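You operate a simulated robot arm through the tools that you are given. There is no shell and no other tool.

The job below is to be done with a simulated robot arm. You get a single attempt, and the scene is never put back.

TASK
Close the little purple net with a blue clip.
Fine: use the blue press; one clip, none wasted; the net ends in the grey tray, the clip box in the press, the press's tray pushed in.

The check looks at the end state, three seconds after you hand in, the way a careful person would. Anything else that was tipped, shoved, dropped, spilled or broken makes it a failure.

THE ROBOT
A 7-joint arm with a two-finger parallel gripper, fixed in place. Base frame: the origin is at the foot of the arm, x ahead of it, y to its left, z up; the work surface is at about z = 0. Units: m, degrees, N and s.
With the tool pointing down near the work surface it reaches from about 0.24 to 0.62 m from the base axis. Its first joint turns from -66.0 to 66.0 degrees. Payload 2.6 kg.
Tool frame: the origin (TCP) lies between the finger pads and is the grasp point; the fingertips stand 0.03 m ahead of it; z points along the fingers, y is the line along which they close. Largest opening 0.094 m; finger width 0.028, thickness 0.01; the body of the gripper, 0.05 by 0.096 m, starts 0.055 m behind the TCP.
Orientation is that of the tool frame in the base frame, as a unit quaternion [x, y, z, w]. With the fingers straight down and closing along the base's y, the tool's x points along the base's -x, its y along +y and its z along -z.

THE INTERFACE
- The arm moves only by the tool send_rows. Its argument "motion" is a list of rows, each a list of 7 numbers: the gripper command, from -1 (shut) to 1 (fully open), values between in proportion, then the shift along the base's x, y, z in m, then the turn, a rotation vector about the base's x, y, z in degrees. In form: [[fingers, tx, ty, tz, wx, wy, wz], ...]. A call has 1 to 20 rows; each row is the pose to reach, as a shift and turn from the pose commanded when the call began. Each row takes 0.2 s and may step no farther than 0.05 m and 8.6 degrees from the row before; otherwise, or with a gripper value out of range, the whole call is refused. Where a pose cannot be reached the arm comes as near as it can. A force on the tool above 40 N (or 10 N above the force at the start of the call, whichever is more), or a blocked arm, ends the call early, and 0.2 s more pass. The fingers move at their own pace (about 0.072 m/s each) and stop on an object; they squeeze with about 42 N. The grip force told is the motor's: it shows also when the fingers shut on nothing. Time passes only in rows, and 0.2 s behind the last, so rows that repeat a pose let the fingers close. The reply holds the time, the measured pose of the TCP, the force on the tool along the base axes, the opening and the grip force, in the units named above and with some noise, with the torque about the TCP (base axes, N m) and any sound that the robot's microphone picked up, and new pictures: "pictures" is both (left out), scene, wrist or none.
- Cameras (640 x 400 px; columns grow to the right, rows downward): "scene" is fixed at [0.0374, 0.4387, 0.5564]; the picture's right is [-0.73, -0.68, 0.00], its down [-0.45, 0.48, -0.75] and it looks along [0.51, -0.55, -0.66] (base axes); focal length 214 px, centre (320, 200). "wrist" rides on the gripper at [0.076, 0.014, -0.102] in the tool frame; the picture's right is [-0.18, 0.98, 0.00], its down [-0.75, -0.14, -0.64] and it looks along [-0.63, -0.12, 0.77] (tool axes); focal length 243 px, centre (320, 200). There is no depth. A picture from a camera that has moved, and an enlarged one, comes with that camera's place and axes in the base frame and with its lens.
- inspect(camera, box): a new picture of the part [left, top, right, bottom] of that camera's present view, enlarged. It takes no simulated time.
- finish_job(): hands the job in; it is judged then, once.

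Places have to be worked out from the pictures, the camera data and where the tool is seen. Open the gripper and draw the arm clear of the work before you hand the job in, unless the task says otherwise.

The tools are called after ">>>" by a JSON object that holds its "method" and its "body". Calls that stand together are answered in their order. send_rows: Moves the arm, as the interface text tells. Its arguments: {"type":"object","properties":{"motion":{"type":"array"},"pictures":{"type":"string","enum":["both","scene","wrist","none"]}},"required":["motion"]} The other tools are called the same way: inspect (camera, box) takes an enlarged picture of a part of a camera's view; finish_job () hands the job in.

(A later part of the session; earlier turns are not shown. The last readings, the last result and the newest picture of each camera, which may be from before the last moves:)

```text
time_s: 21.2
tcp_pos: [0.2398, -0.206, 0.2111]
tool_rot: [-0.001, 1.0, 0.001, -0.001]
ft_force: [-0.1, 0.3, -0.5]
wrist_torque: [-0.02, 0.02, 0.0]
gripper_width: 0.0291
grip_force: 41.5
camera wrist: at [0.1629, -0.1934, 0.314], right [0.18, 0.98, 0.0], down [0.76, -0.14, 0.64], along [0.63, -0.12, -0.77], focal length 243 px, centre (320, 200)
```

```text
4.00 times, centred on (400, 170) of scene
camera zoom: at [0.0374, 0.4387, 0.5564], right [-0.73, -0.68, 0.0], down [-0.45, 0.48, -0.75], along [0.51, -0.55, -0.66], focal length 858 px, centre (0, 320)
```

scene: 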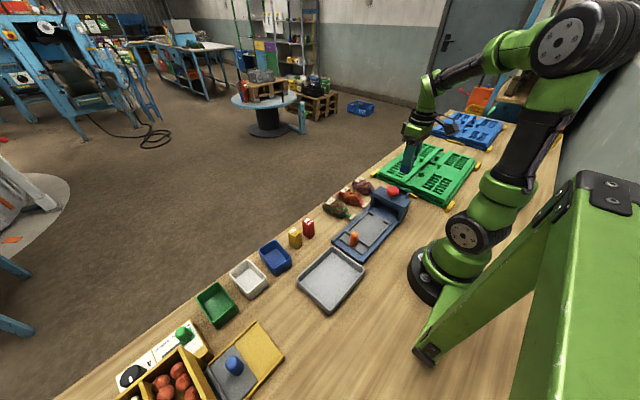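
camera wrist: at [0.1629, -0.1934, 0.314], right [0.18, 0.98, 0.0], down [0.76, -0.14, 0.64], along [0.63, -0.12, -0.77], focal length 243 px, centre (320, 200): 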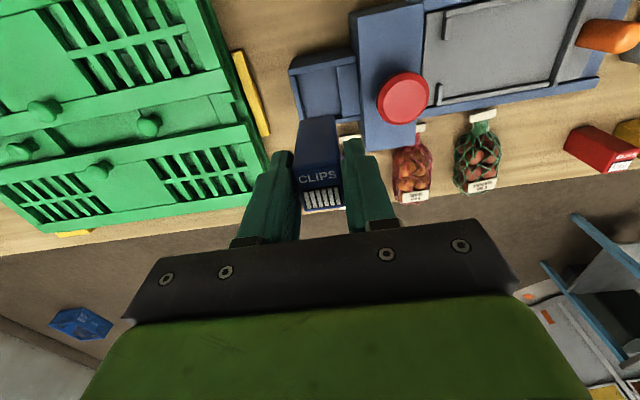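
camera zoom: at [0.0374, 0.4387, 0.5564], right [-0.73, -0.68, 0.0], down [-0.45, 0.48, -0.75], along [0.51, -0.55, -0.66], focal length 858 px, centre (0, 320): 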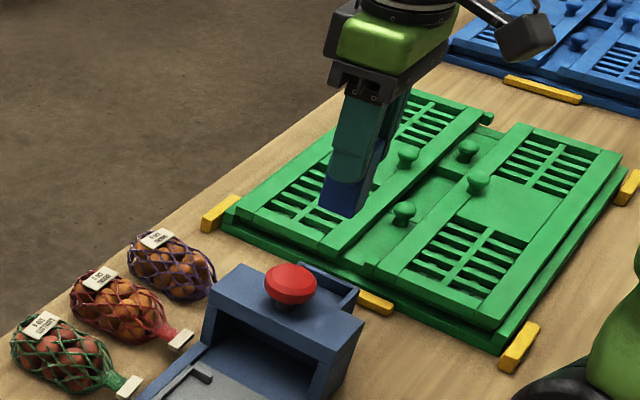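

Box bottom centre is at ≈(0.241, −0.208), which matches the pocket centre. I'll lower it until it just enters the rim and then check.

>>> {"method": "send_rows", "body": {"motion": [[-0.7, 0, 0, -0.03, 0, 0, 0], [-0.7, 0, 0, -0.06, 0, 0, 0], [-0.7, 0, 0, -0.08, 0, 0, 0], [-0.7, 0, 0, -0.09, 0, 0, 0], [-0.7, 0, 0, -0.095, 0, 0, 0], [-0.7, 0, 0, -0.1, 0, 0, 0]]}}

>>> {"method": "inspect", "body": {"camera": "wrist", "box": [180, 0, 460, 250]}}

>>> {"method": "inspect", "body": {"camera": "scene", "box": [360, 150, 440, 220]}}

```text
time_s: 22.6
tcp_pos: [0.2405, -0.2079, 0.1119]
tool_rot: [0.0, 1.0, 0.001, -0.001]
ft_force: [-2.9, 0.8, 8.8]
wrist_torque: [0.17, 0.16, 0.05]
gripper_width: 0.0296
grip_force: 41.9
camera wrist: at [0.1633, -0.194, 0.214], right [0.18, 0.98, 0.0], down [0.75, -0.14, 0.64], along [0.63, -0.12, -0.77], focal length 243 px, centre (320, 200)
```

scene: 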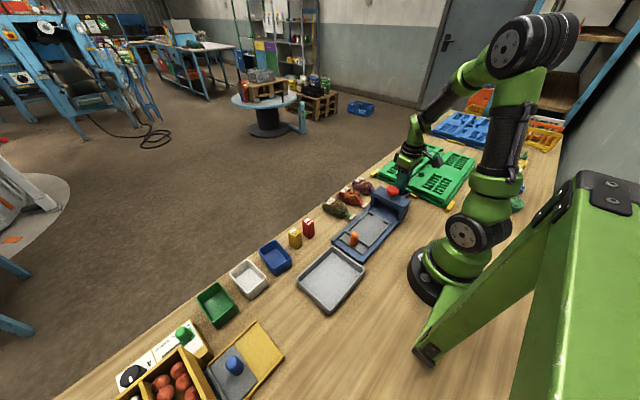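
wrist: 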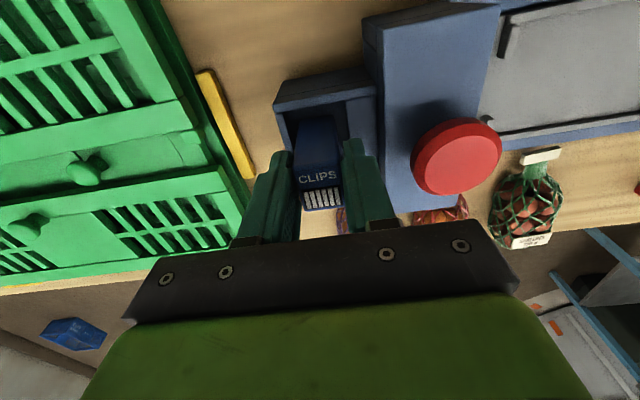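

```text
1.60 times, centred on (320, 125) of wrist
camera zoom: at [0.1633, -0.194, 0.214], right [0.18, 0.98, 0.0], down [0.75, -0.14, 0.64], along [0.63, -0.12, -0.77], focal length 388 px, centre (320, 320)
```

zoom: 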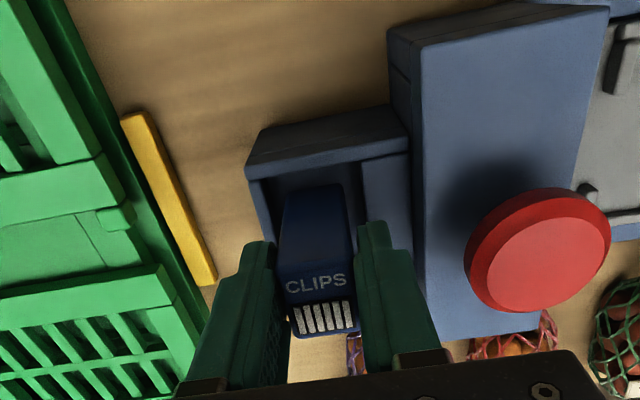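

```text
5.71 times, centred on (400, 185) of scene
camera zoom: at [0.0374, 0.4387, 0.5563], right [-0.73, -0.68, 0.0], down [-0.45, 0.48, -0.75], along [0.51, -0.55, -0.66], focal length 1226 px, centre (-137, 286)
```

zoom: 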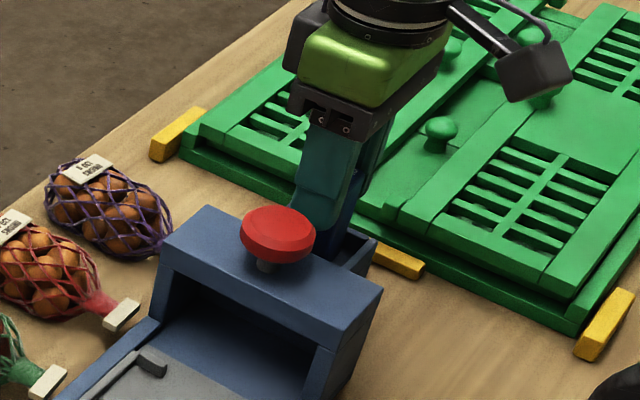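

There's a slight upward force (8.8 N) with the box bottom at z≈0.045, about 11 mm below the rim. I'll take a closer look before going further.

>>> {"method": "inspect", "body": {"camera": "wrist", "box": [260, 60, 400, 160]}}

>>> {"method": "inspect", "body": {"camera": "scene", "box": [385, 165, 425, 205]}}

```text
4.00 times, centred on (330, 110) of wrist
camera zoom: at [0.1633, -0.194, 0.214], right [0.18, 0.98, 0.0], down [0.75, -0.14, 0.64], along [0.63, -0.12, -0.77], focal length 970 px, centre (280, 560)
```

zoom: 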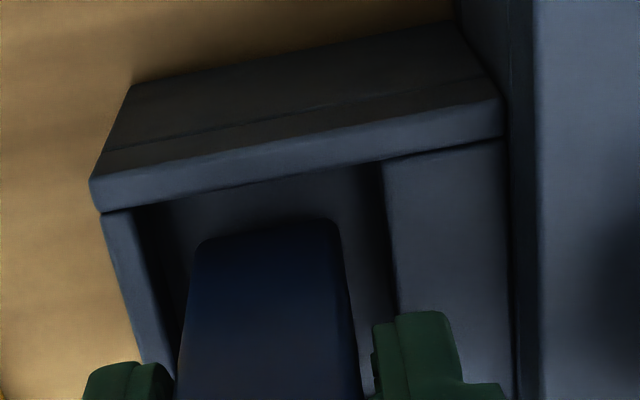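

```text
10.00 times, centred on (405, 185) of scene
camera zoom: at [0.0374, 0.4387, 0.5563], right [-0.73, -0.68, 0.0], down [-0.45, 0.48, -0.75], along [0.51, -0.55, -0.66], focal length 2145 px, centre (-530, 350)
```

zoom: 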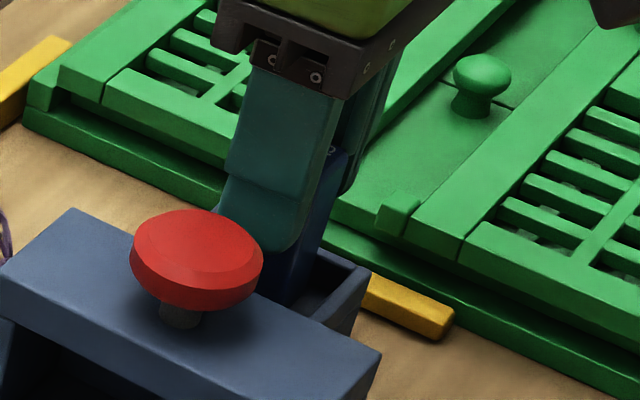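

The outer wall shows a floor slab at about z≈0.043, so the box bottom (0.045) is resting on the pocket floor, clear of all walls. I'll release with a modest opening and rise straight up.

>>> {"method": "send_rows", "body": {"motion": [[-0.4, 0, 0, 0, 0, 0, 0], [-0.1, 0, 0, 0, 0, 0, 0], [-0.05, 0, 0, 0, 0, 0, 0], [-0.05, 0, 0, 0.02, 0, 0, 0], [-0.05, 0, 0, 0.05, 0, 0, 0], [-0.05, 0, 0, 0.09, 0, 0, 0], [-0.05, 0, 0, 0.12, 0, 0, 0], [-0.05, 0, 0, 0.12, 0, 0, 0]]}}

>>> {"method": "inspect", "body": {"camera": "wrist", "box": [240, 0, 460, 150]}}

>>> {"method": "inspect", "body": {"camera": "scene", "box": [360, 150, 440, 220]}}

```text
time_s: 24.4
tcp_pos: [0.2398, -0.2056, 0.2301]
tool_rot: [-0.001, 1.0, 0.0, -0.001]
ft_force: [-0.4, -0.3, 0.6]
wrist_torque: [0.03, 0.01, 0.02]
gripper_width: 0.0448
grip_force: 0.1
camera wrist: at [0.1635, -0.1932, 0.3337], right [0.18, 0.98, 0.0], down [0.76, -0.14, 0.64], along [0.63, -0.12, -0.77], focal length 243 px, centre (320, 200)
```

scene: 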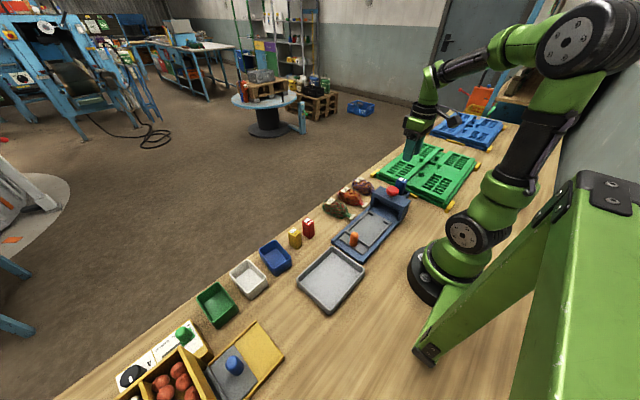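
wrist: 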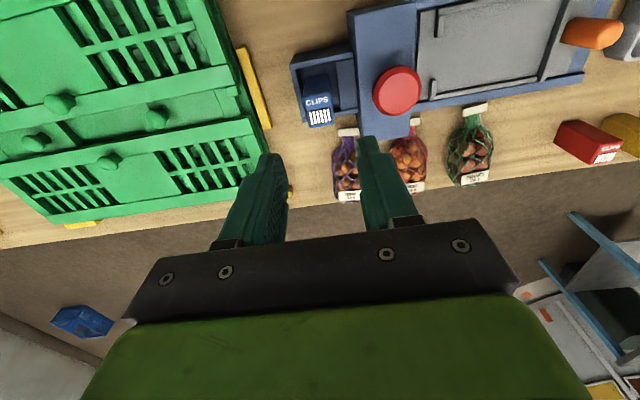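

```text
2.67 times, centred on (350, 75) of wrist
camera zoom: at [0.1635, -0.1932, 0.3337], right [0.18, 0.98, 0.0], down [0.76, -0.14, 0.64], along [0.63, -0.12, -0.77], focal length 647 px, centre (240, 533)
```

zoom: 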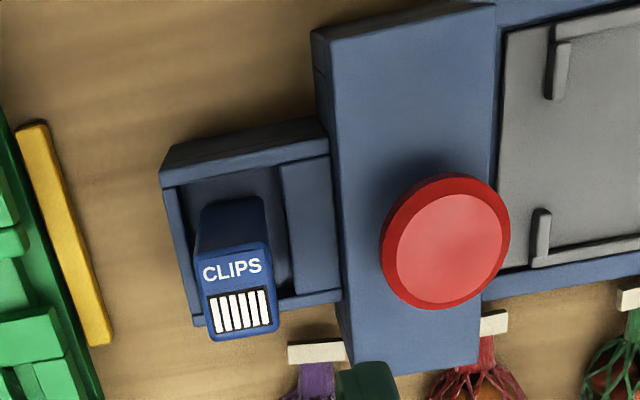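

```text
5.71 times, centred on (400, 185) of scene
camera zoom: at [0.0374, 0.4387, 0.5564], right [-0.73, -0.68, 0.0], down [-0.45, 0.48, -0.75], along [0.51, -0.55, -0.66], focal length 1226 px, centre (-137, 286)
```

zoom: 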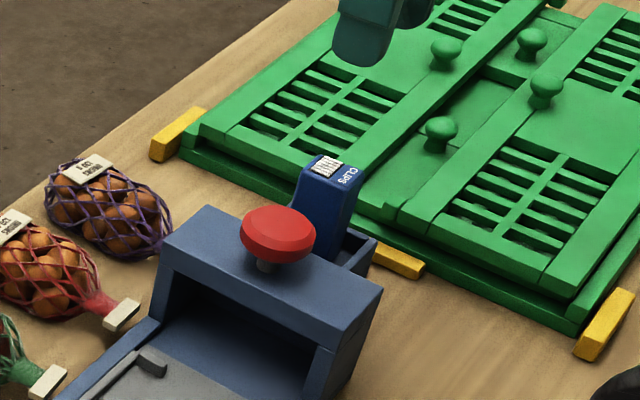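

The clip box stands upright inside the pocket. Next I'll move above the purple net for an accurate measurement.

>>> {"method": "send_rows", "body": {"motion": [[0.4, 0.04, 0, 0, 0, 0, 0], [0.6, 0.08, 0.01, 0, 0, 0, 0], [0.6, 0.12, 0.02, 0, 0, 0, 0], [0.6, 0.16, 0.02, 0, 0, 0, 0], [0.6, 0.18, 0.02, 0, 0, 0, 0], [0.6, 0.18, 0.02, 0, 0, 0, 0]], "pictures": "wrist"}}

>>> {"method": "inspect", "body": {"camera": "wrist", "box": [220, 0, 460, 150]}}

>>> {"method": "inspect", "body": {"camera": "scene", "box": [320, 160, 400, 230]}}

```text
time_s: 25.8
tcp_pos: [0.4199, -0.186, 0.2297]
tool_rot: [-0.001, 1.0, 0.0, -0.001]
ft_force: [0.5, 0.1, 0.0]
wrist_torque: [0.01, 0.05, -0.01]
gripper_width: 0.0751
grip_force: 0.1
camera wrist: at [0.3435, -0.174, 0.3326], right [0.18, 0.98, 0.0], down [0.76, -0.14, 0.64], along [0.63, -0.12, -0.77], focal length 243 px, centre (320, 200)
```

wrist: 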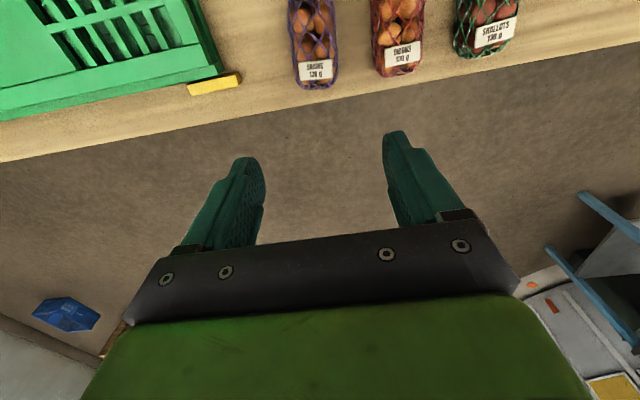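

```text
2.67 times, centred on (340, 75) of wrist
camera zoom: at [0.3435, -0.174, 0.3326], right [0.18, 0.98, 0.0], down [0.76, -0.14, 0.64], along [0.63, -0.12, -0.77], focal length 647 px, centre (267, 533)
```

zoom: 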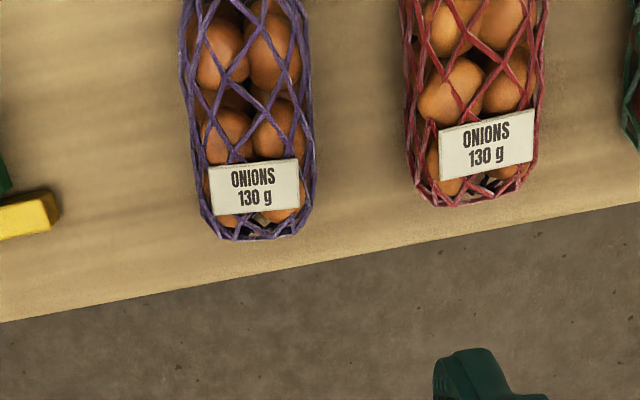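

```text
5.71 times, centred on (360, 195) of scene
camera zoom: at [0.0374, 0.4387, 0.5564], right [-0.73, -0.68, 0.0], down [-0.45, 0.48, -0.75], along [0.51, -0.55, -0.66], focal length 1226 px, centre (91, 229)
```

zoom: 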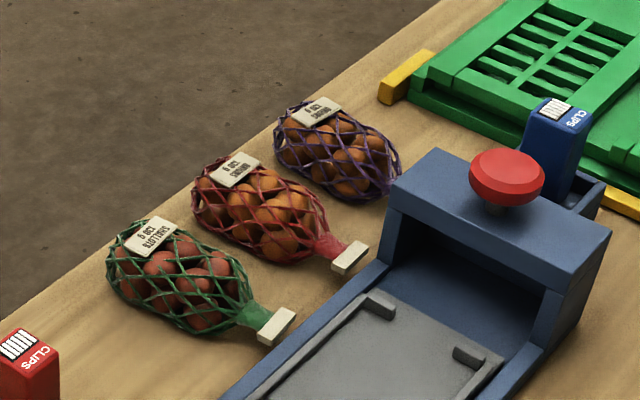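

The purple net's axis runs about −6.5° from +x, with its body centred near (0.378, −0.188) and 47–50 mm wide. Before gripping, I'll check at a safe height that the wrist can make the +90° turn needed at the press.

>>> {"method": "send_rows", "body": {"motion": [[0.6, -0.02, 0, 0.02, 0, 0, 8.5], [0.6, -0.04, 0, 0.02, 0, 0, 17], [0.6, -0.06, 0, 0.02, 0, 0, 25.5], [0.6, -0.07, 0, 0.02, 0, 0, 34], [0.6, -0.07, 0, 0.02, 0, 0, 42.5], [0.6, -0.07, 0, 0.02, 0, 0, 51], [0.6, -0.07, 0, 0.02, 0, 0, 59.5], [0.6, -0.07, 0, 0.02, 0, 0, 68], [0.6, -0.07, 0, 0.02, 0, 0, 76.5], [0.6, -0.07, 0, 0.02, 0, 0, 85], [0.6, -0.07, 0, 0.02, 0, 0, 90], [0.6, -0.07, 0, 0.02, 0, 0, 90]]}}

```text
time_s: 28.4
tcp_pos: [0.3498, -0.1872, 0.2503]
tool_rot: [0.709, -0.706, 0.0, 0.0]
ft_force: [0.0, 0.2, -0.7]
wrist_torque: [-0.01, 0.0, -0.03]
gripper_width: 0.0749
grip_force: 0.1
camera wrist: at [0.3355, -0.2639, 0.3538], right [-0.98, 0.18, 0.0], down [0.14, 0.76, 0.64], along [0.12, 0.63, -0.77], focal length 243 px, centre (320, 200)
```

scene: 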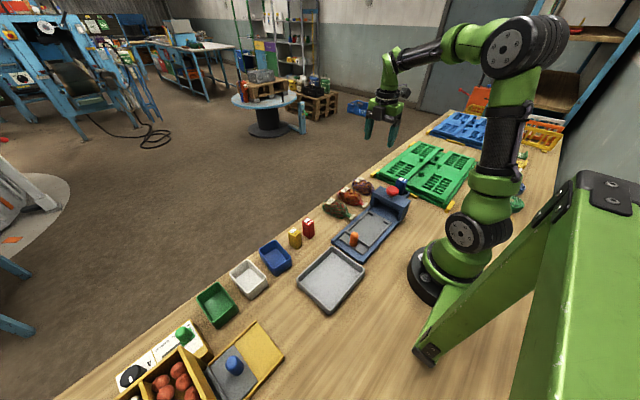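
wrist: 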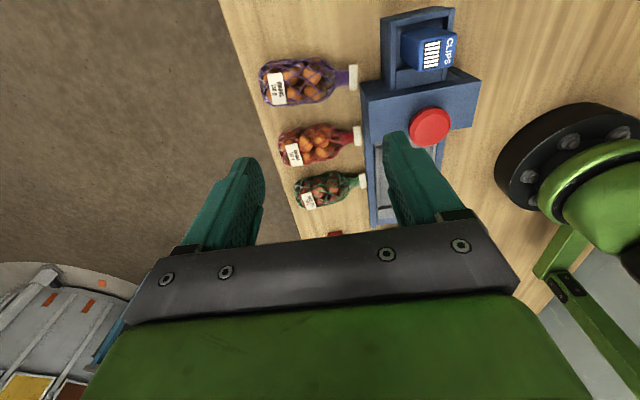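

The +90° turn is reachable, and this rotated view shows the whole purple net. I'll enlarge it to measure length and height.

>>> {"method": "inspect", "body": {"camera": "wrist", "box": [240, 40, 400, 140]}}

>>> {"method": "inspect", "body": {"camera": "wrist", "box": [340, 0, 500, 240]}}

```text
4.00 times, centred on (320, 90) of wrist
camera zoom: at [0.3355, -0.2639, 0.3538], right [-0.98, 0.18, 0.0], down [0.14, 0.76, 0.64], along [0.12, 0.63, -0.77], focal length 970 px, centre (320, 640)
```

zoom: 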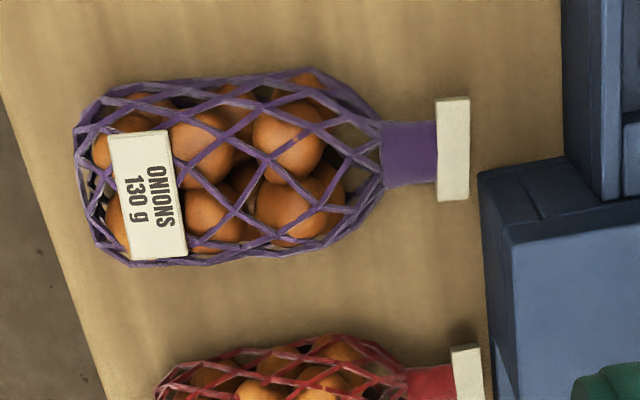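

```text
1.67 times, centred on (420, 120) of wrist
camera zoom: at [0.3355, -0.2639, 0.3538], right [-0.98, 0.18, 0.0], down [0.14, 0.76, 0.64], along [0.12, 0.63, -0.77], focal length 404 px, centre (153, 333)
```

zoom: 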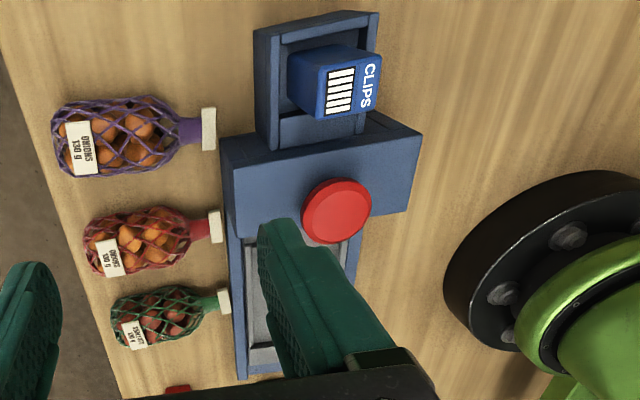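

Net: tag outer end x≈0.3045, neck 0.3145–0.332, body to 0.430, about 45 mm tall, axis −5.5°. The red net's edge is at y≈−0.127, so there's room. I'll turn back to −5.5° yaw and hover above the grasp point (0.380, −0.188).

>>> {"method": "send_rows", "body": {"motion": [[0.4, 0.003, 0, 0, 0, 0, -8.5], [0.4, 0.006, 0, 0, 0, 0, -17], [0.4, 0.01, 0, 0, 0, 0, -25.5], [0.4, 0.015, 0, 0, 0, 0, -34], [0.4, 0.02, 0, 0, 0, 0, -42.5], [0.4, 0.025, 0, 0, 0, 0, -51], [0.4, 0.03, 0, 0, 0, 0, -59.5], [0.4, 0.03, 0, 0, 0, 0, -68], [0.4, 0.03, 0, 0, 0, 0, -76.5], [0.4, 0.03, 0, -0.03, 0, 0, -85], [0.4, 0.03, 0, -0.07, 0, 0, -91], [0.4, 0.03, 0, -0.11, 0, 0, -95.5], [0.4, 0.03, 0, -0.11, 0, 0, -95.5]]}}

>>> {"method": "inspect", "body": {"camera": "wrist", "box": [200, 50, 440, 250]}}

>>> {"method": "inspect", "body": {"camera": "scene", "box": [310, 120, 410, 220]}}

```text
time_s: 31.2
tcp_pos: [0.3815, -0.1874, 0.1381]
tool_rot: [0.048, 0.999, 0.0, 0.0]
ft_force: [-1.0, -1.1, -0.2]
wrist_torque: [-0.02, 0.01, 0.0]
gripper_width: 0.066
grip_force: 0.1
camera wrist: at [0.3066, -0.1672, 0.2416], right [0.28, 0.96, 0.0], down [0.74, -0.21, 0.64], along [0.62, -0.18, -0.77], focal length 243 px, centre (320, 200)
```

scene: 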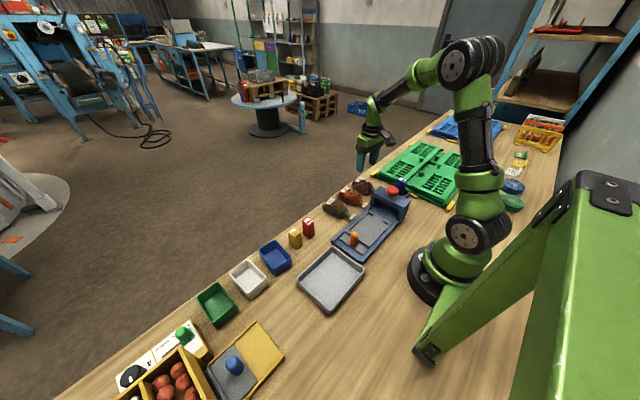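
wrist: 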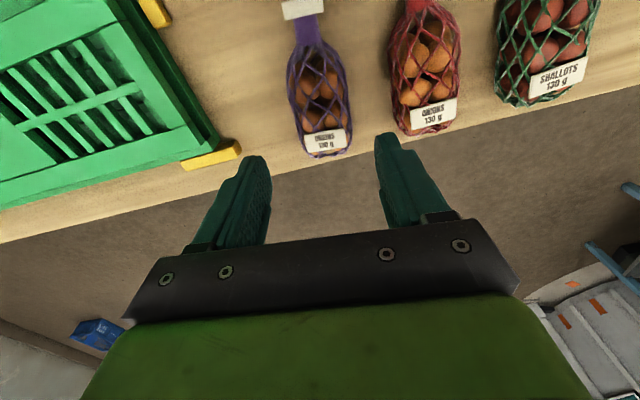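

```text
2.00 times, centred on (320, 150) of wrist
camera zoom: at [0.3066, -0.1672, 0.2416], right [0.28, 0.96, 0.0], down [0.74, -0.21, 0.64], along [0.62, -0.18, -0.77], focal length 485 px, centre (320, 300)
```

zoom: 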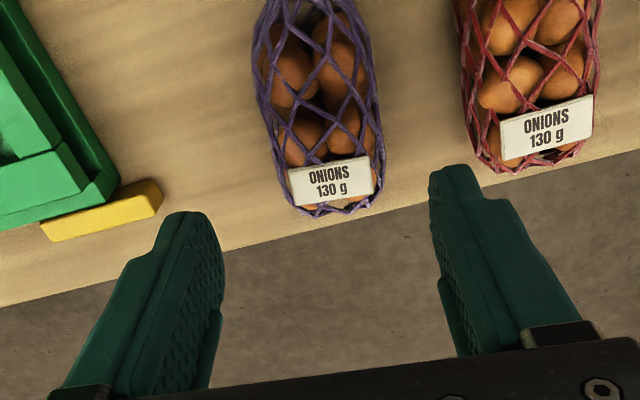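

```text
4.00 times, centred on (360, 170) of scene
camera zoom: at [0.0374, 0.4387, 0.5564], right [-0.73, -0.68, 0.0], down [-0.45, 0.48, -0.75], along [0.51, -0.55, -0.66], focal length 858 px, centre (160, 320)
```

zoom: 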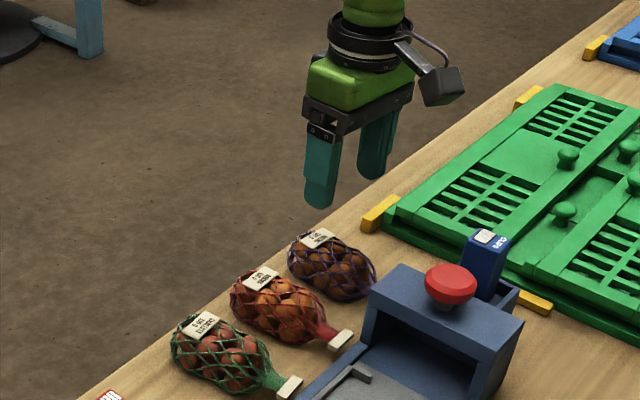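

The net lines up exactly with the tool's centre line and yaw. I'll descend to TCP z≈0.045 (tips at 15 mm).

>>> {"method": "send_rows", "body": {"motion": [[0.4, 0, 0, -0.04, 0, 0, 0], [0.4, 0, 0, -0.075, 0, 0, 0], [0.4, 0, 0, -0.093, 0, 0, 0], [0.4, 0, 0, -0.093, 0, 0, 0]]}}

>>> {"method": "inspect", "body": {"camera": "wrist", "box": [200, 50, 440, 250]}}

>>> {"method": "inspect", "body": {"camera": "scene", "box": [320, 140, 400, 220]}}

```text
time_s: 32.2
tcp_pos: [0.3792, -0.1886, 0.046]
tool_rot: [0.047, 0.999, 0.0, -0.001]
ft_force: [-0.1, -0.5, -0.1]
wrist_torque: [-0.01, 0.0, 0.0]
gripper_width: 0.0657
grip_force: 0.0
camera wrist: at [0.3053, -0.1668, 0.1493], right [0.28, 0.96, 0.0], down [0.74, -0.21, 0.64], along [0.62, -0.18, -0.77], focal length 243 px, centre (320, 200)
```

scene: 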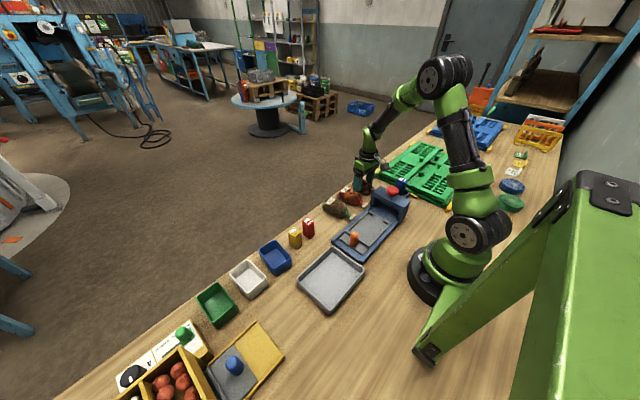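
wrist: 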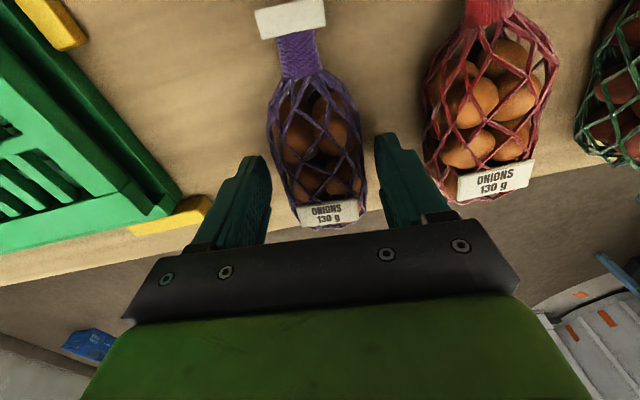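

```text
2.00 times, centred on (320, 150) of wrist
camera zoom: at [0.3053, -0.1668, 0.1493], right [0.28, 0.96, 0.0], down [0.74, -0.21, 0.64], along [0.62, -0.18, -0.77], focal length 485 px, centre (320, 300)
```

zoom: 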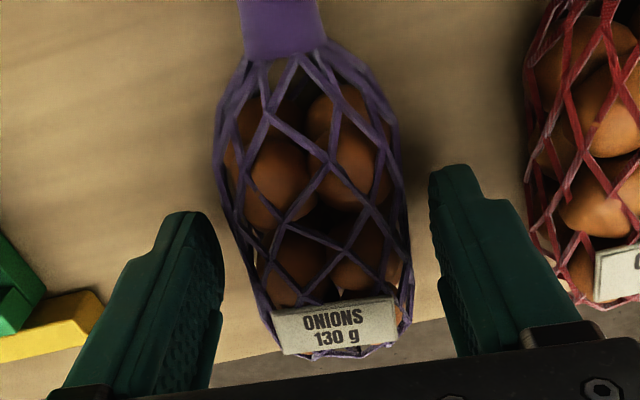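

```text
5.00 times, centred on (360, 180) of scene
camera zoom: at [0.0374, 0.4387, 0.5564], right [-0.73, -0.68, 0.0], down [-0.45, 0.48, -0.75], along [0.51, -0.55, -0.66], focal length 1072 px, centre (120, 300)
```

zoom: 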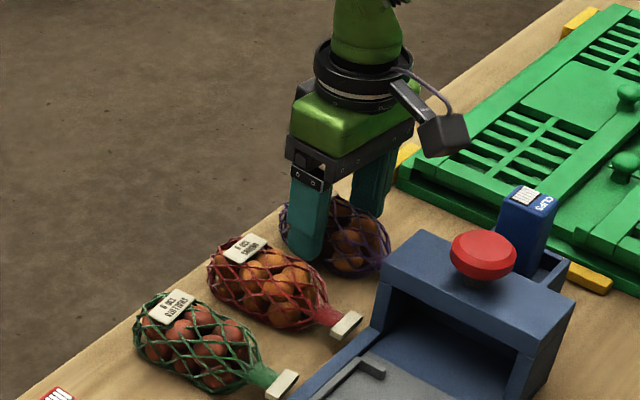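

Fingers straddle the purple net with clear gaps to both sides. I'll close on it and lift a little.

>>> {"method": "send_rows", "body": {"motion": [[0.1, 0, 0, 0, 0, 0, 0], [-0.2, 0, 0, 0, 0, 0, 0], [-0.2, 0, 0, 0, 0, 0, 0], [-0.2, 0, 0, 0, 0, 0, 0]], "pictures": "wrist"}}

```text
time_s: 33.2
tcp_pos: [0.3798, -0.1875, 0.0468]
tool_rot: [0.047, 0.999, 0.0, 0.0]
ft_force: [0.3, -0.6, -0.2]
wrist_torque: [0.01, -0.01, -0.02]
gripper_width: 0.0485
grip_force: 41.7
camera wrist: at [0.3053, -0.1669, 0.1497], right [0.28, 0.96, 0.0], down [0.74, -0.21, 0.64], along [0.62, -0.18, -0.77], focal length 243 px, centre (320, 200)
```

wrist: 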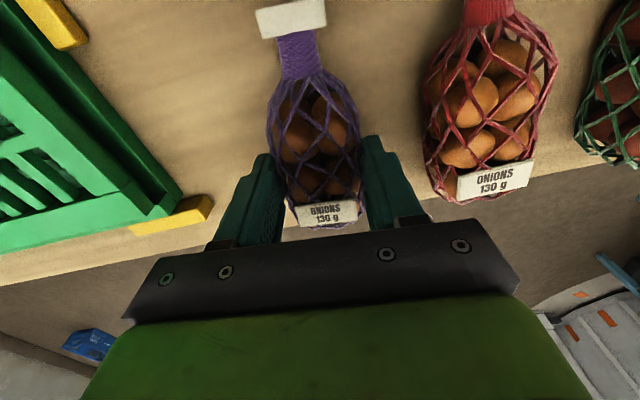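

The net is gripped at 48.5 mm. I'll lift it to z≈0.2 and check how it hangs.

>>> {"method": "send_rows", "body": {"motion": [[-0.2, 0, 0, 0.01, 0, 0, 0], [-0.2, 0, 0, 0.04, 0, 0, 0], [-0.2, 0, 0, 0.08, 0, 0, 0], [-0.2, 0, 0, 0.12, 0, 0, 0], [-0.2, 0, 0, 0.155, 0, 0, 0], [-0.2, 0, 0, 0.155, 0, 0, 0]]}}

>>> {"method": "inspect", "body": {"camera": "wrist", "box": [200, 0, 440, 250]}}

>>> {"method": "inspect", "body": {"camera": "scene", "box": [320, 80, 420, 180]}}

```text
time_s: 34.6
tcp_pos: [0.38, -0.188, 0.202]
tool_rot: [0.048, 0.999, 0.0, -0.001]
ft_force: [0.3, 0.8, 0.9]
wrist_torque: [0.0, 0.01, 0.01]
gripper_width: 0.0377
grip_force: 0.1
camera wrist: at [0.3052, -0.167, 0.3053], right [0.28, 0.96, 0.0], down [0.74, -0.21, 0.64], along [0.62, -0.18, -0.77], focal length 243 px, centre (320, 200)
```

scene: 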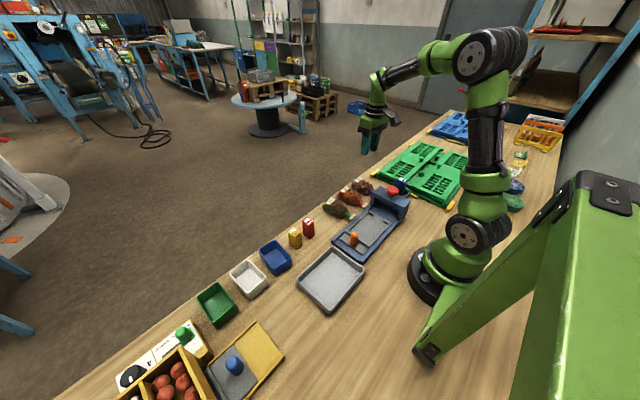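
wrist: 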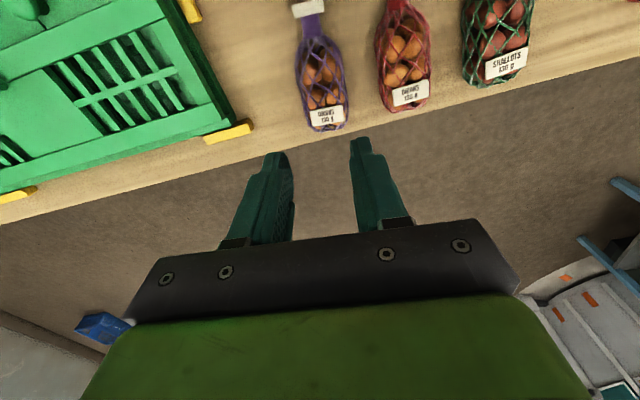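

```text
1.60 times, centred on (320, 125) of wrist
camera zoom: at [0.3052, -0.167, 0.3053], right [0.28, 0.96, 0.0], down [0.74, -0.21, 0.64], along [0.62, -0.18, -0.77], focal length 388 px, centre (320, 320)
```

zoom: 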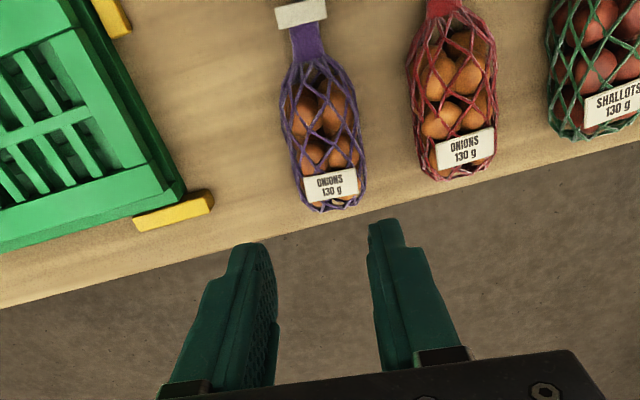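

```text
4.00 times, centred on (370, 130) of scene
camera zoom: at [0.0374, 0.4387, 0.5564], right [-0.73, -0.68, 0.0], down [-0.45, 0.48, -0.75], along [0.51, -0.55, -0.66], focal length 858 px, centre (120, 480)
```

zoom: 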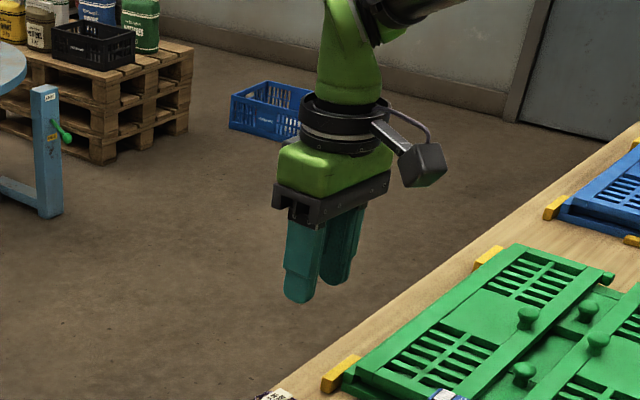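

The net slipped out of the grip because the rounded tips only caught its upper half; it still lies exactly where it was. I'll reopen, descend lower (TCP z≈0.036, tips at 6 mm) and grip again.

>>> {"method": "send_rows", "body": {"motion": [[0.4, 0, 0, -0.03, 0, 0, 0], [0.4, 0, 0, -0.06, 0, 0, 0], [0.4, 0, 0, -0.1, 0, 0, 0], [0.4, 0, 0, -0.14, 0, 0, 0], [0.4, 0, 0, -0.16, 0, 0, 0], [0.4, 0, 0, -0.166, 0, 0, 0], [0.4, 0, 0, -0.166, 0, 0, 0], [0.0, 0, 0, -0.166, 0, 0, 0], [-0.5, 0, 0, -0.166, 0, 0, 0], [-0.5, 0, 0, -0.166, 0, 0, 0], [-0.5, 0, 0, -0.166, 0, 0, 0]]}}

>>> {"method": "inspect", "body": {"camera": "scene", "box": [320, 140, 400, 220]}}

```text
time_s: 37.0
tcp_pos: [0.3802, -0.1877, 0.0373]
tool_rot: [0.047, 0.999, -0.001, -0.002]
ft_force: [-0.2, 1.6, 2.9]
wrist_torque: [0.14, -0.04, 0.05]
gripper_width: 0.0487
grip_force: 42.1
camera wrist: at [0.3052, -0.1675, 0.1406], right [0.28, 0.96, 0.0], down [0.74, -0.21, 0.64], along [0.62, -0.18, -0.77], focal length 243 px, centre (320, 200)
```

scene: 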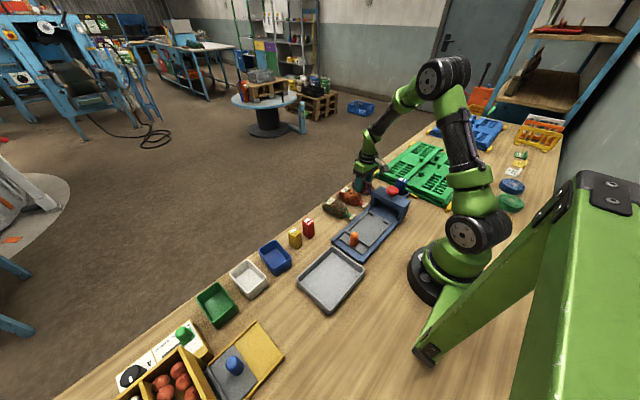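
wrist: 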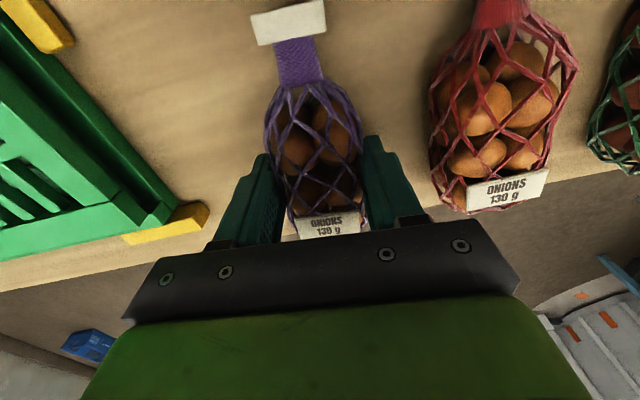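

```text
5.00 times, centred on (360, 180) of scene
camera zoom: at [0.0374, 0.4387, 0.5564], right [-0.73, -0.68, 0.0], down [-0.45, 0.48, -0.75], along [0.51, -0.55, -0.66], focal length 1072 px, centre (120, 300)
```

zoom: 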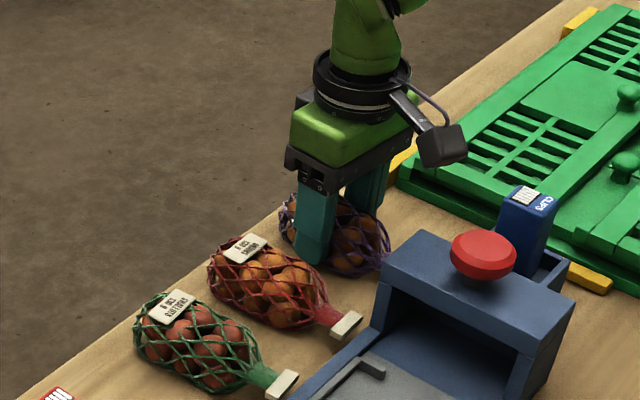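

Gripped again at 48.7 mm, lower on the body. I'll lift a small amount slowly and check that it stays in.

>>> {"method": "send_rows", "body": {"motion": [[-0.5, 0, 0, 0.004, 0, 0, 0], [-0.5, 0, 0, 0.01, 0, 0, 0], [-0.5, 0, 0, 0.02, 0, 0, 0], [-0.5, 0, 0, 0.03, 0, 0, 0], [-0.5, 0, 0, 0.03, 0, 0, 0]]}}

>>> {"method": "inspect", "body": {"camera": "scene", "box": [320, 140, 400, 220]}}

```text
time_s: 38.2
tcp_pos: [0.3805, -0.1872, 0.0685]
tool_rot: [0.048, 0.999, 0.0, -0.001]
ft_force: [0.3, 0.4, -0.6]
wrist_torque: [0.0, 0.04, 0.0]
gripper_width: 0.0485
grip_force: 41.9
camera wrist: at [0.3051, -0.1664, 0.171], right [0.28, 0.96, 0.0], down [0.74, -0.21, 0.64], along [0.62, -0.18, -0.77], focal length 243 px, centre (320, 200)
```

scene: 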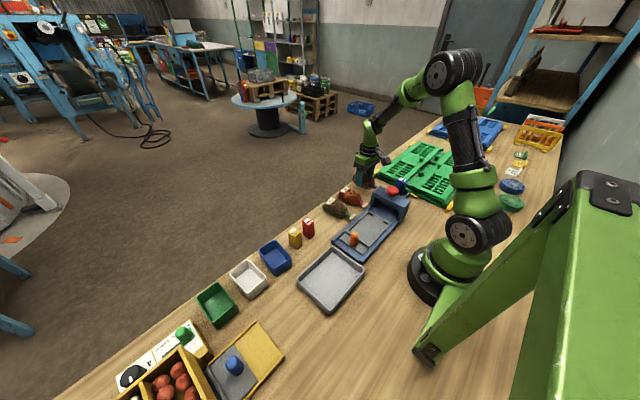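
wrist: 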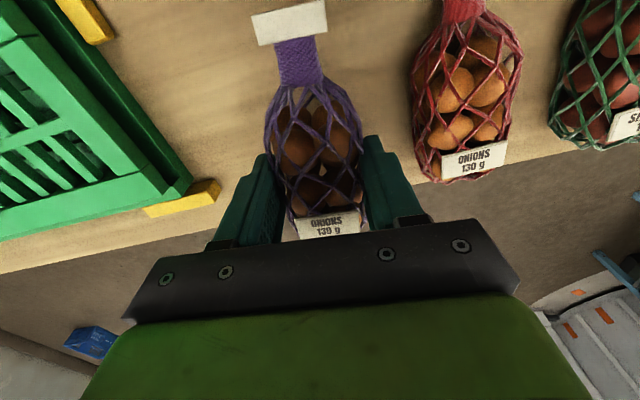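

```text
5.00 times, centred on (360, 180) of scene
camera zoom: at [0.0374, 0.4387, 0.5564], right [-0.73, -0.68, 0.0], down [-0.45, 0.48, -0.75], along [0.51, -0.55, -0.66], focal length 1072 px, centre (120, 300)
```

zoom: 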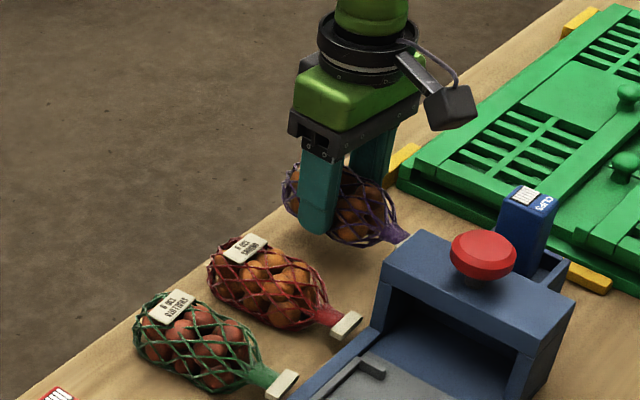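

The net lifts with the gripper this time. I'll raise it to z≈0.2, then turn it +95.5° while carrying it over the press carrier.

>>> {"method": "send_rows", "body": {"motion": [[-0.5, 0, 0, 0.035, 0, 0, 0], [-0.5, 0, 0, 0.07, 0, 0, 0], [-0.5, 0, 0, 0.105, 0, 0, 0], [-0.5, 0, 0, 0.13, 0, 0, 0], [-0.5, -0.012, 0.015, 0.13, 0, 0, 8], [-0.5, -0.024, 0.03, 0.13, 0, 0, 16], [-0.5, -0.036, 0.045, 0.13, 0, 0, 24], [-0.5, -0.048, 0.06, 0.13, 0, 0, 32], [-0.5, -0.06, 0.075, 0.13, 0, 0, 40], [-0.5, -0.072, 0.09, 0.13, 0, 0, 48], [-0.5, -0.084, 0.105, 0.13, 0, 0, 56], [-0.5, -0.096, 0.12, 0.13, 0, 0, 64], [-0.5, -0.108, 0.135, 0.13, 0, 0, 72], [-0.5, -0.12, 0.15, 0.13, 0, 0, 80], [-0.5, -0.132, 0.165, 0.13, 0, 0, 88], [-0.5, -0.1415, 0.174, 0.13, 0, 0, 95.5], [-0.5, -0.1415, 0.174, 0.13, 0, 0, 95.5]]}}

>>> {"method": "inspect", "body": {"camera": "wrist", "box": [180, 0, 460, 250]}}

>>> {"method": "inspect", "body": {"camera": "scene", "box": [310, 120, 450, 260]}}

```text
time_s: 41.8
tcp_pos: [0.2386, -0.0132, 0.1971]
tool_rot: [0.708, -0.706, 0.001, 0.0]
ft_force: [-0.1, 0.3, -1.5]
wrist_torque: [-0.01, -0.01, 0.01]
gripper_width: 0.0483
grip_force: 41.6
camera wrist: at [0.2241, -0.0889, 0.3001], right [-0.98, 0.18, 0.0], down [0.14, 0.76, 0.64], along [0.12, 0.63, -0.77], focal length 243 px, centre (320, 200)
```

scene: 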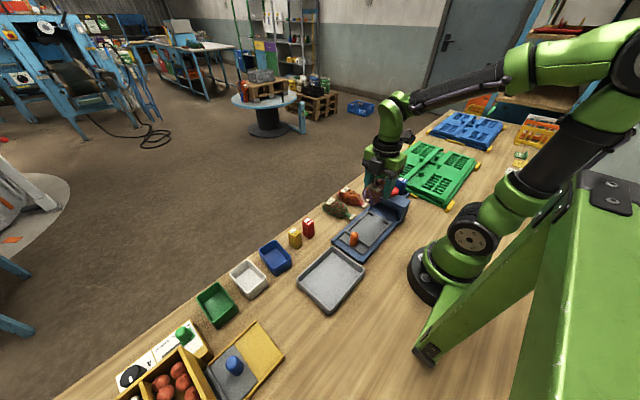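
wrist: 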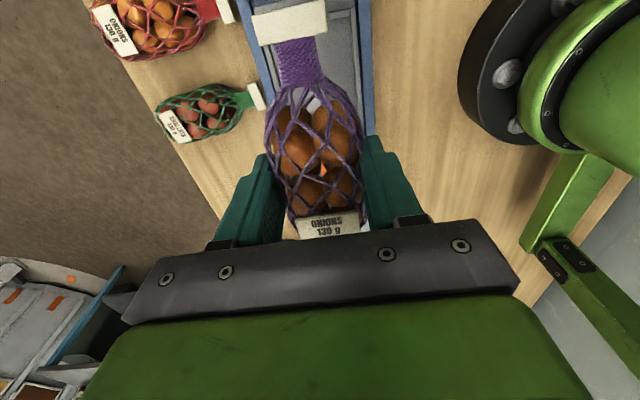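

```text
1.60 times, centred on (320, 125) of wrist
camera zoom: at [0.2241, -0.0889, 0.3001], right [-0.98, 0.18, 0.0], down [0.14, 0.76, 0.64], along [0.12, 0.63, -0.77], focal length 388 px, centre (320, 320)
```

zoom: 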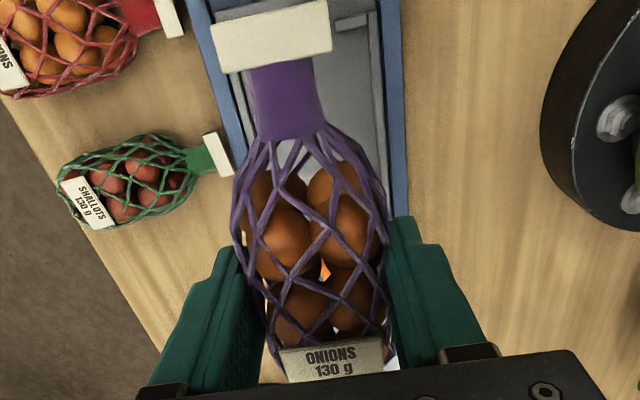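

```text
2.86 times, centred on (380, 190) of scene
camera zoom: at [0.0374, 0.4387, 0.5564], right [-0.73, -0.68, 0.0], down [-0.45, 0.48, -0.75], along [0.51, -0.55, -0.66], focal length 613 px, centre (149, 229)
```

zoom: 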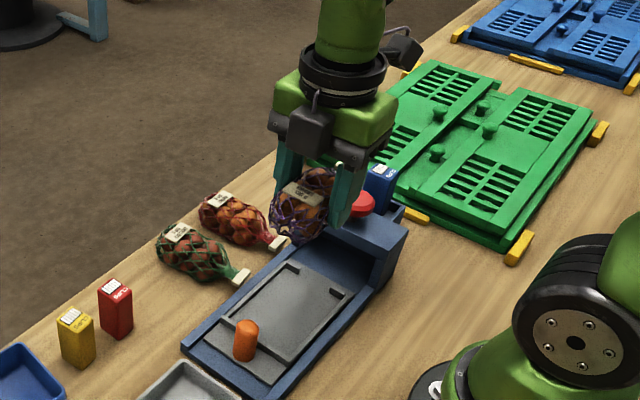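

The tag's outer end is at y≈−0.0886 and x≈0.238, exactly over the carrier's front strip, and the neck is over the lug gap. I'll lower the net toward the carrier.

>>> {"method": "send_rows", "body": {"motion": [[-0.5, 0.001, 0, -0.04, 0, 0, 0], [-0.5, 0.001, 0, -0.08, 0, 0, 0], [-0.5, 0.001, 0, -0.115, 0, 0, 0], [-0.5, 0.001, 0, -0.13, 0, 0, 0], [-0.5, 0.001, 0, -0.13, 0, 0, 0]]}}

>>> {"method": "inspect", "body": {"camera": "wrist", "box": [180, 0, 460, 250]}}

>>> {"method": "inspect", "body": {"camera": "scene", "box": [330, 160, 430, 260]}}

```text
time_s: 43.0
tcp_pos: [0.2402, -0.0148, 0.067]
tool_rot: [0.708, -0.706, 0.001, 0.001]
ft_force: [-0.2, 0.7, -0.3]
wrist_torque: [-0.05, -0.01, 0.03]
gripper_width: 0.0481
grip_force: 42.1
camera wrist: at [0.2257, -0.0907, 0.1693], right [-0.98, 0.18, 0.0], down [0.14, 0.76, 0.64], along [0.12, 0.63, -0.77], focal length 243 px, centre (320, 200)
```

scene: 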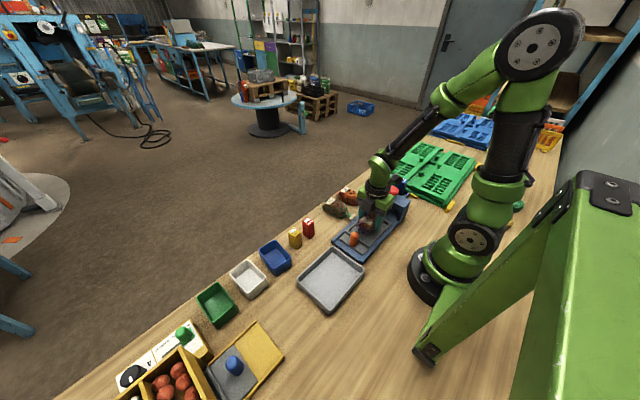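
wrist: 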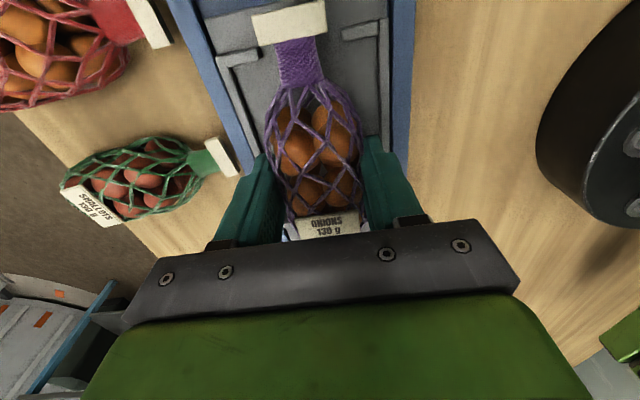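

```text
1.60 times, centred on (320, 125) of wrist
camera zoom: at [0.2257, -0.0907, 0.1693], right [-0.98, 0.18, 0.0], down [0.14, 0.76, 0.64], along [0.12, 0.63, -0.77], focal length 388 px, centre (320, 320)
```

zoom: 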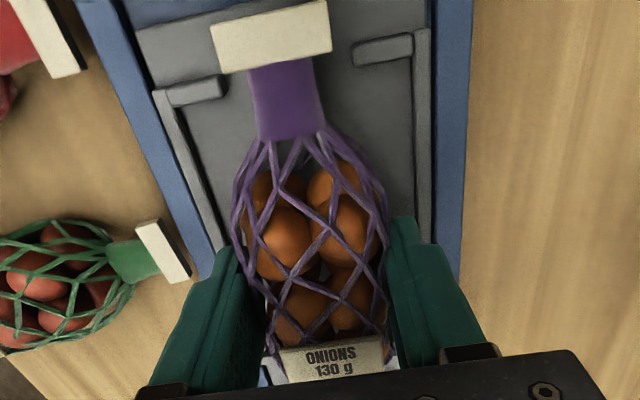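

```text
4.00 times, centred on (380, 210) of scene
camera zoom: at [0.0374, 0.4387, 0.5564], right [-0.73, -0.68, 0.0], down [-0.45, 0.48, -0.75], along [0.51, -0.55, -0.66], focal length 858 px, centre (80, 160)
```

zoom: 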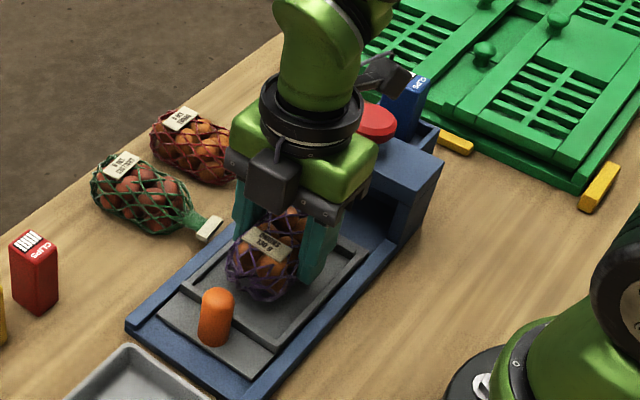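

Lugs measure at y≈−0.073 here, so I'll shift the net about 2 mm further toward −y to put the neck's middle over the lug line, then lower carefully.

>>> {"method": "send_rows", "body": {"motion": [[-0.5, 0, -0.002, 0, 0, 0, 0], [-0.5, 0, -0.002, -0.005, 0, 0, 0], [-0.5, 0, -0.002, -0.009, 0, 0, 0], [-0.5, 0, -0.002, -0.012, 0, 0, 0]], "pictures": "none"}}

```text
time_s: 44.0
tcp_pos: [0.2403, -0.016, 0.0542]
tool_rot: [0.708, -0.707, 0.0, 0.0]
ft_force: [0.2, 0.3, -1.4]
wrist_torque: [0.01, 0.01, 0.01]
gripper_width: 0.0482
grip_force: 41.9
```

No contact yet at TCP z≈0.054; I'll lower in 1.5 mm steps.

>>> {"method": "send_rows", "body": {"motion": [[-0.5, 0, 0, -0.0015, 0, 0, 0], [-0.5, 0, 0, -0.003, 0, 0, 0]], "pictures": "none"}}

```text
time_s: 44.6
tcp_pos: [0.2385, -0.0151, 0.0525]
tool_rot: [-0.706, 0.708, -0.001, 0.0]
ft_force: [-2.9, -0.1, 8.1]
wrist_torque: [-0.08, 0.22, -0.04]
gripper_width: 0.0481
grip_force: 41.8
stopped in row 2: the force on the tool passed its limit at 50 N (the readings are from after the stop); the commanded pose is now the measured one
```

Contact at TCP z≈0.0525, which fits the net's body touching the carrier floor. I'll look before releasing.

>>> {"method": "inspect", "body": {"camera": "scene", "box": [340, 190, 410, 260]}}

>>> {"method": "inspect", "body": {"camera": "wrist", "box": [180, 0, 460, 250]}}

```text
5.71 times, centred on (375, 225) of scene
camera zoom: at [0.0374, 0.4387, 0.5564], right [-0.73, -0.68, 0.0], down [-0.45, 0.48, -0.75], along [0.51, -0.55, -0.66], focal length 1226 px, centre (6, 57)
```

zoom: 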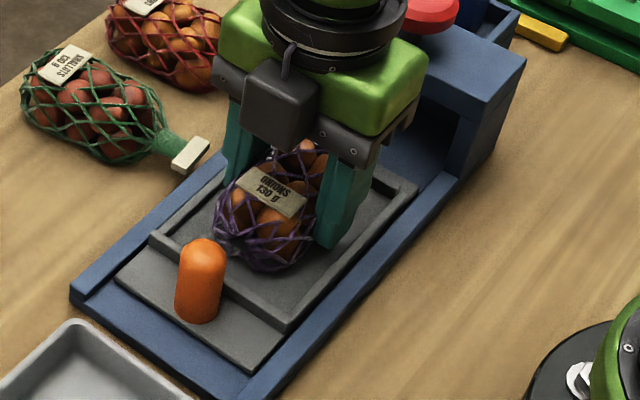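

```text
1.60 times, centred on (320, 125) of wrist
camera zoom: at [0.2252, -0.0921, 0.1567], right [-0.98, 0.19, 0.0], down [0.14, 0.75, 0.64], along [0.12, 0.63, -0.77], focal length 388 px, centre (320, 320)
```

zoom: 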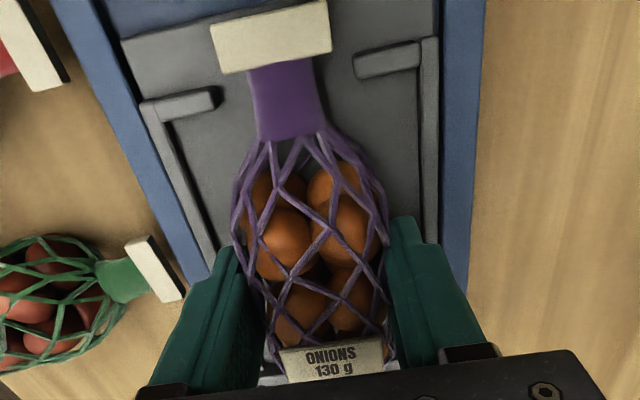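

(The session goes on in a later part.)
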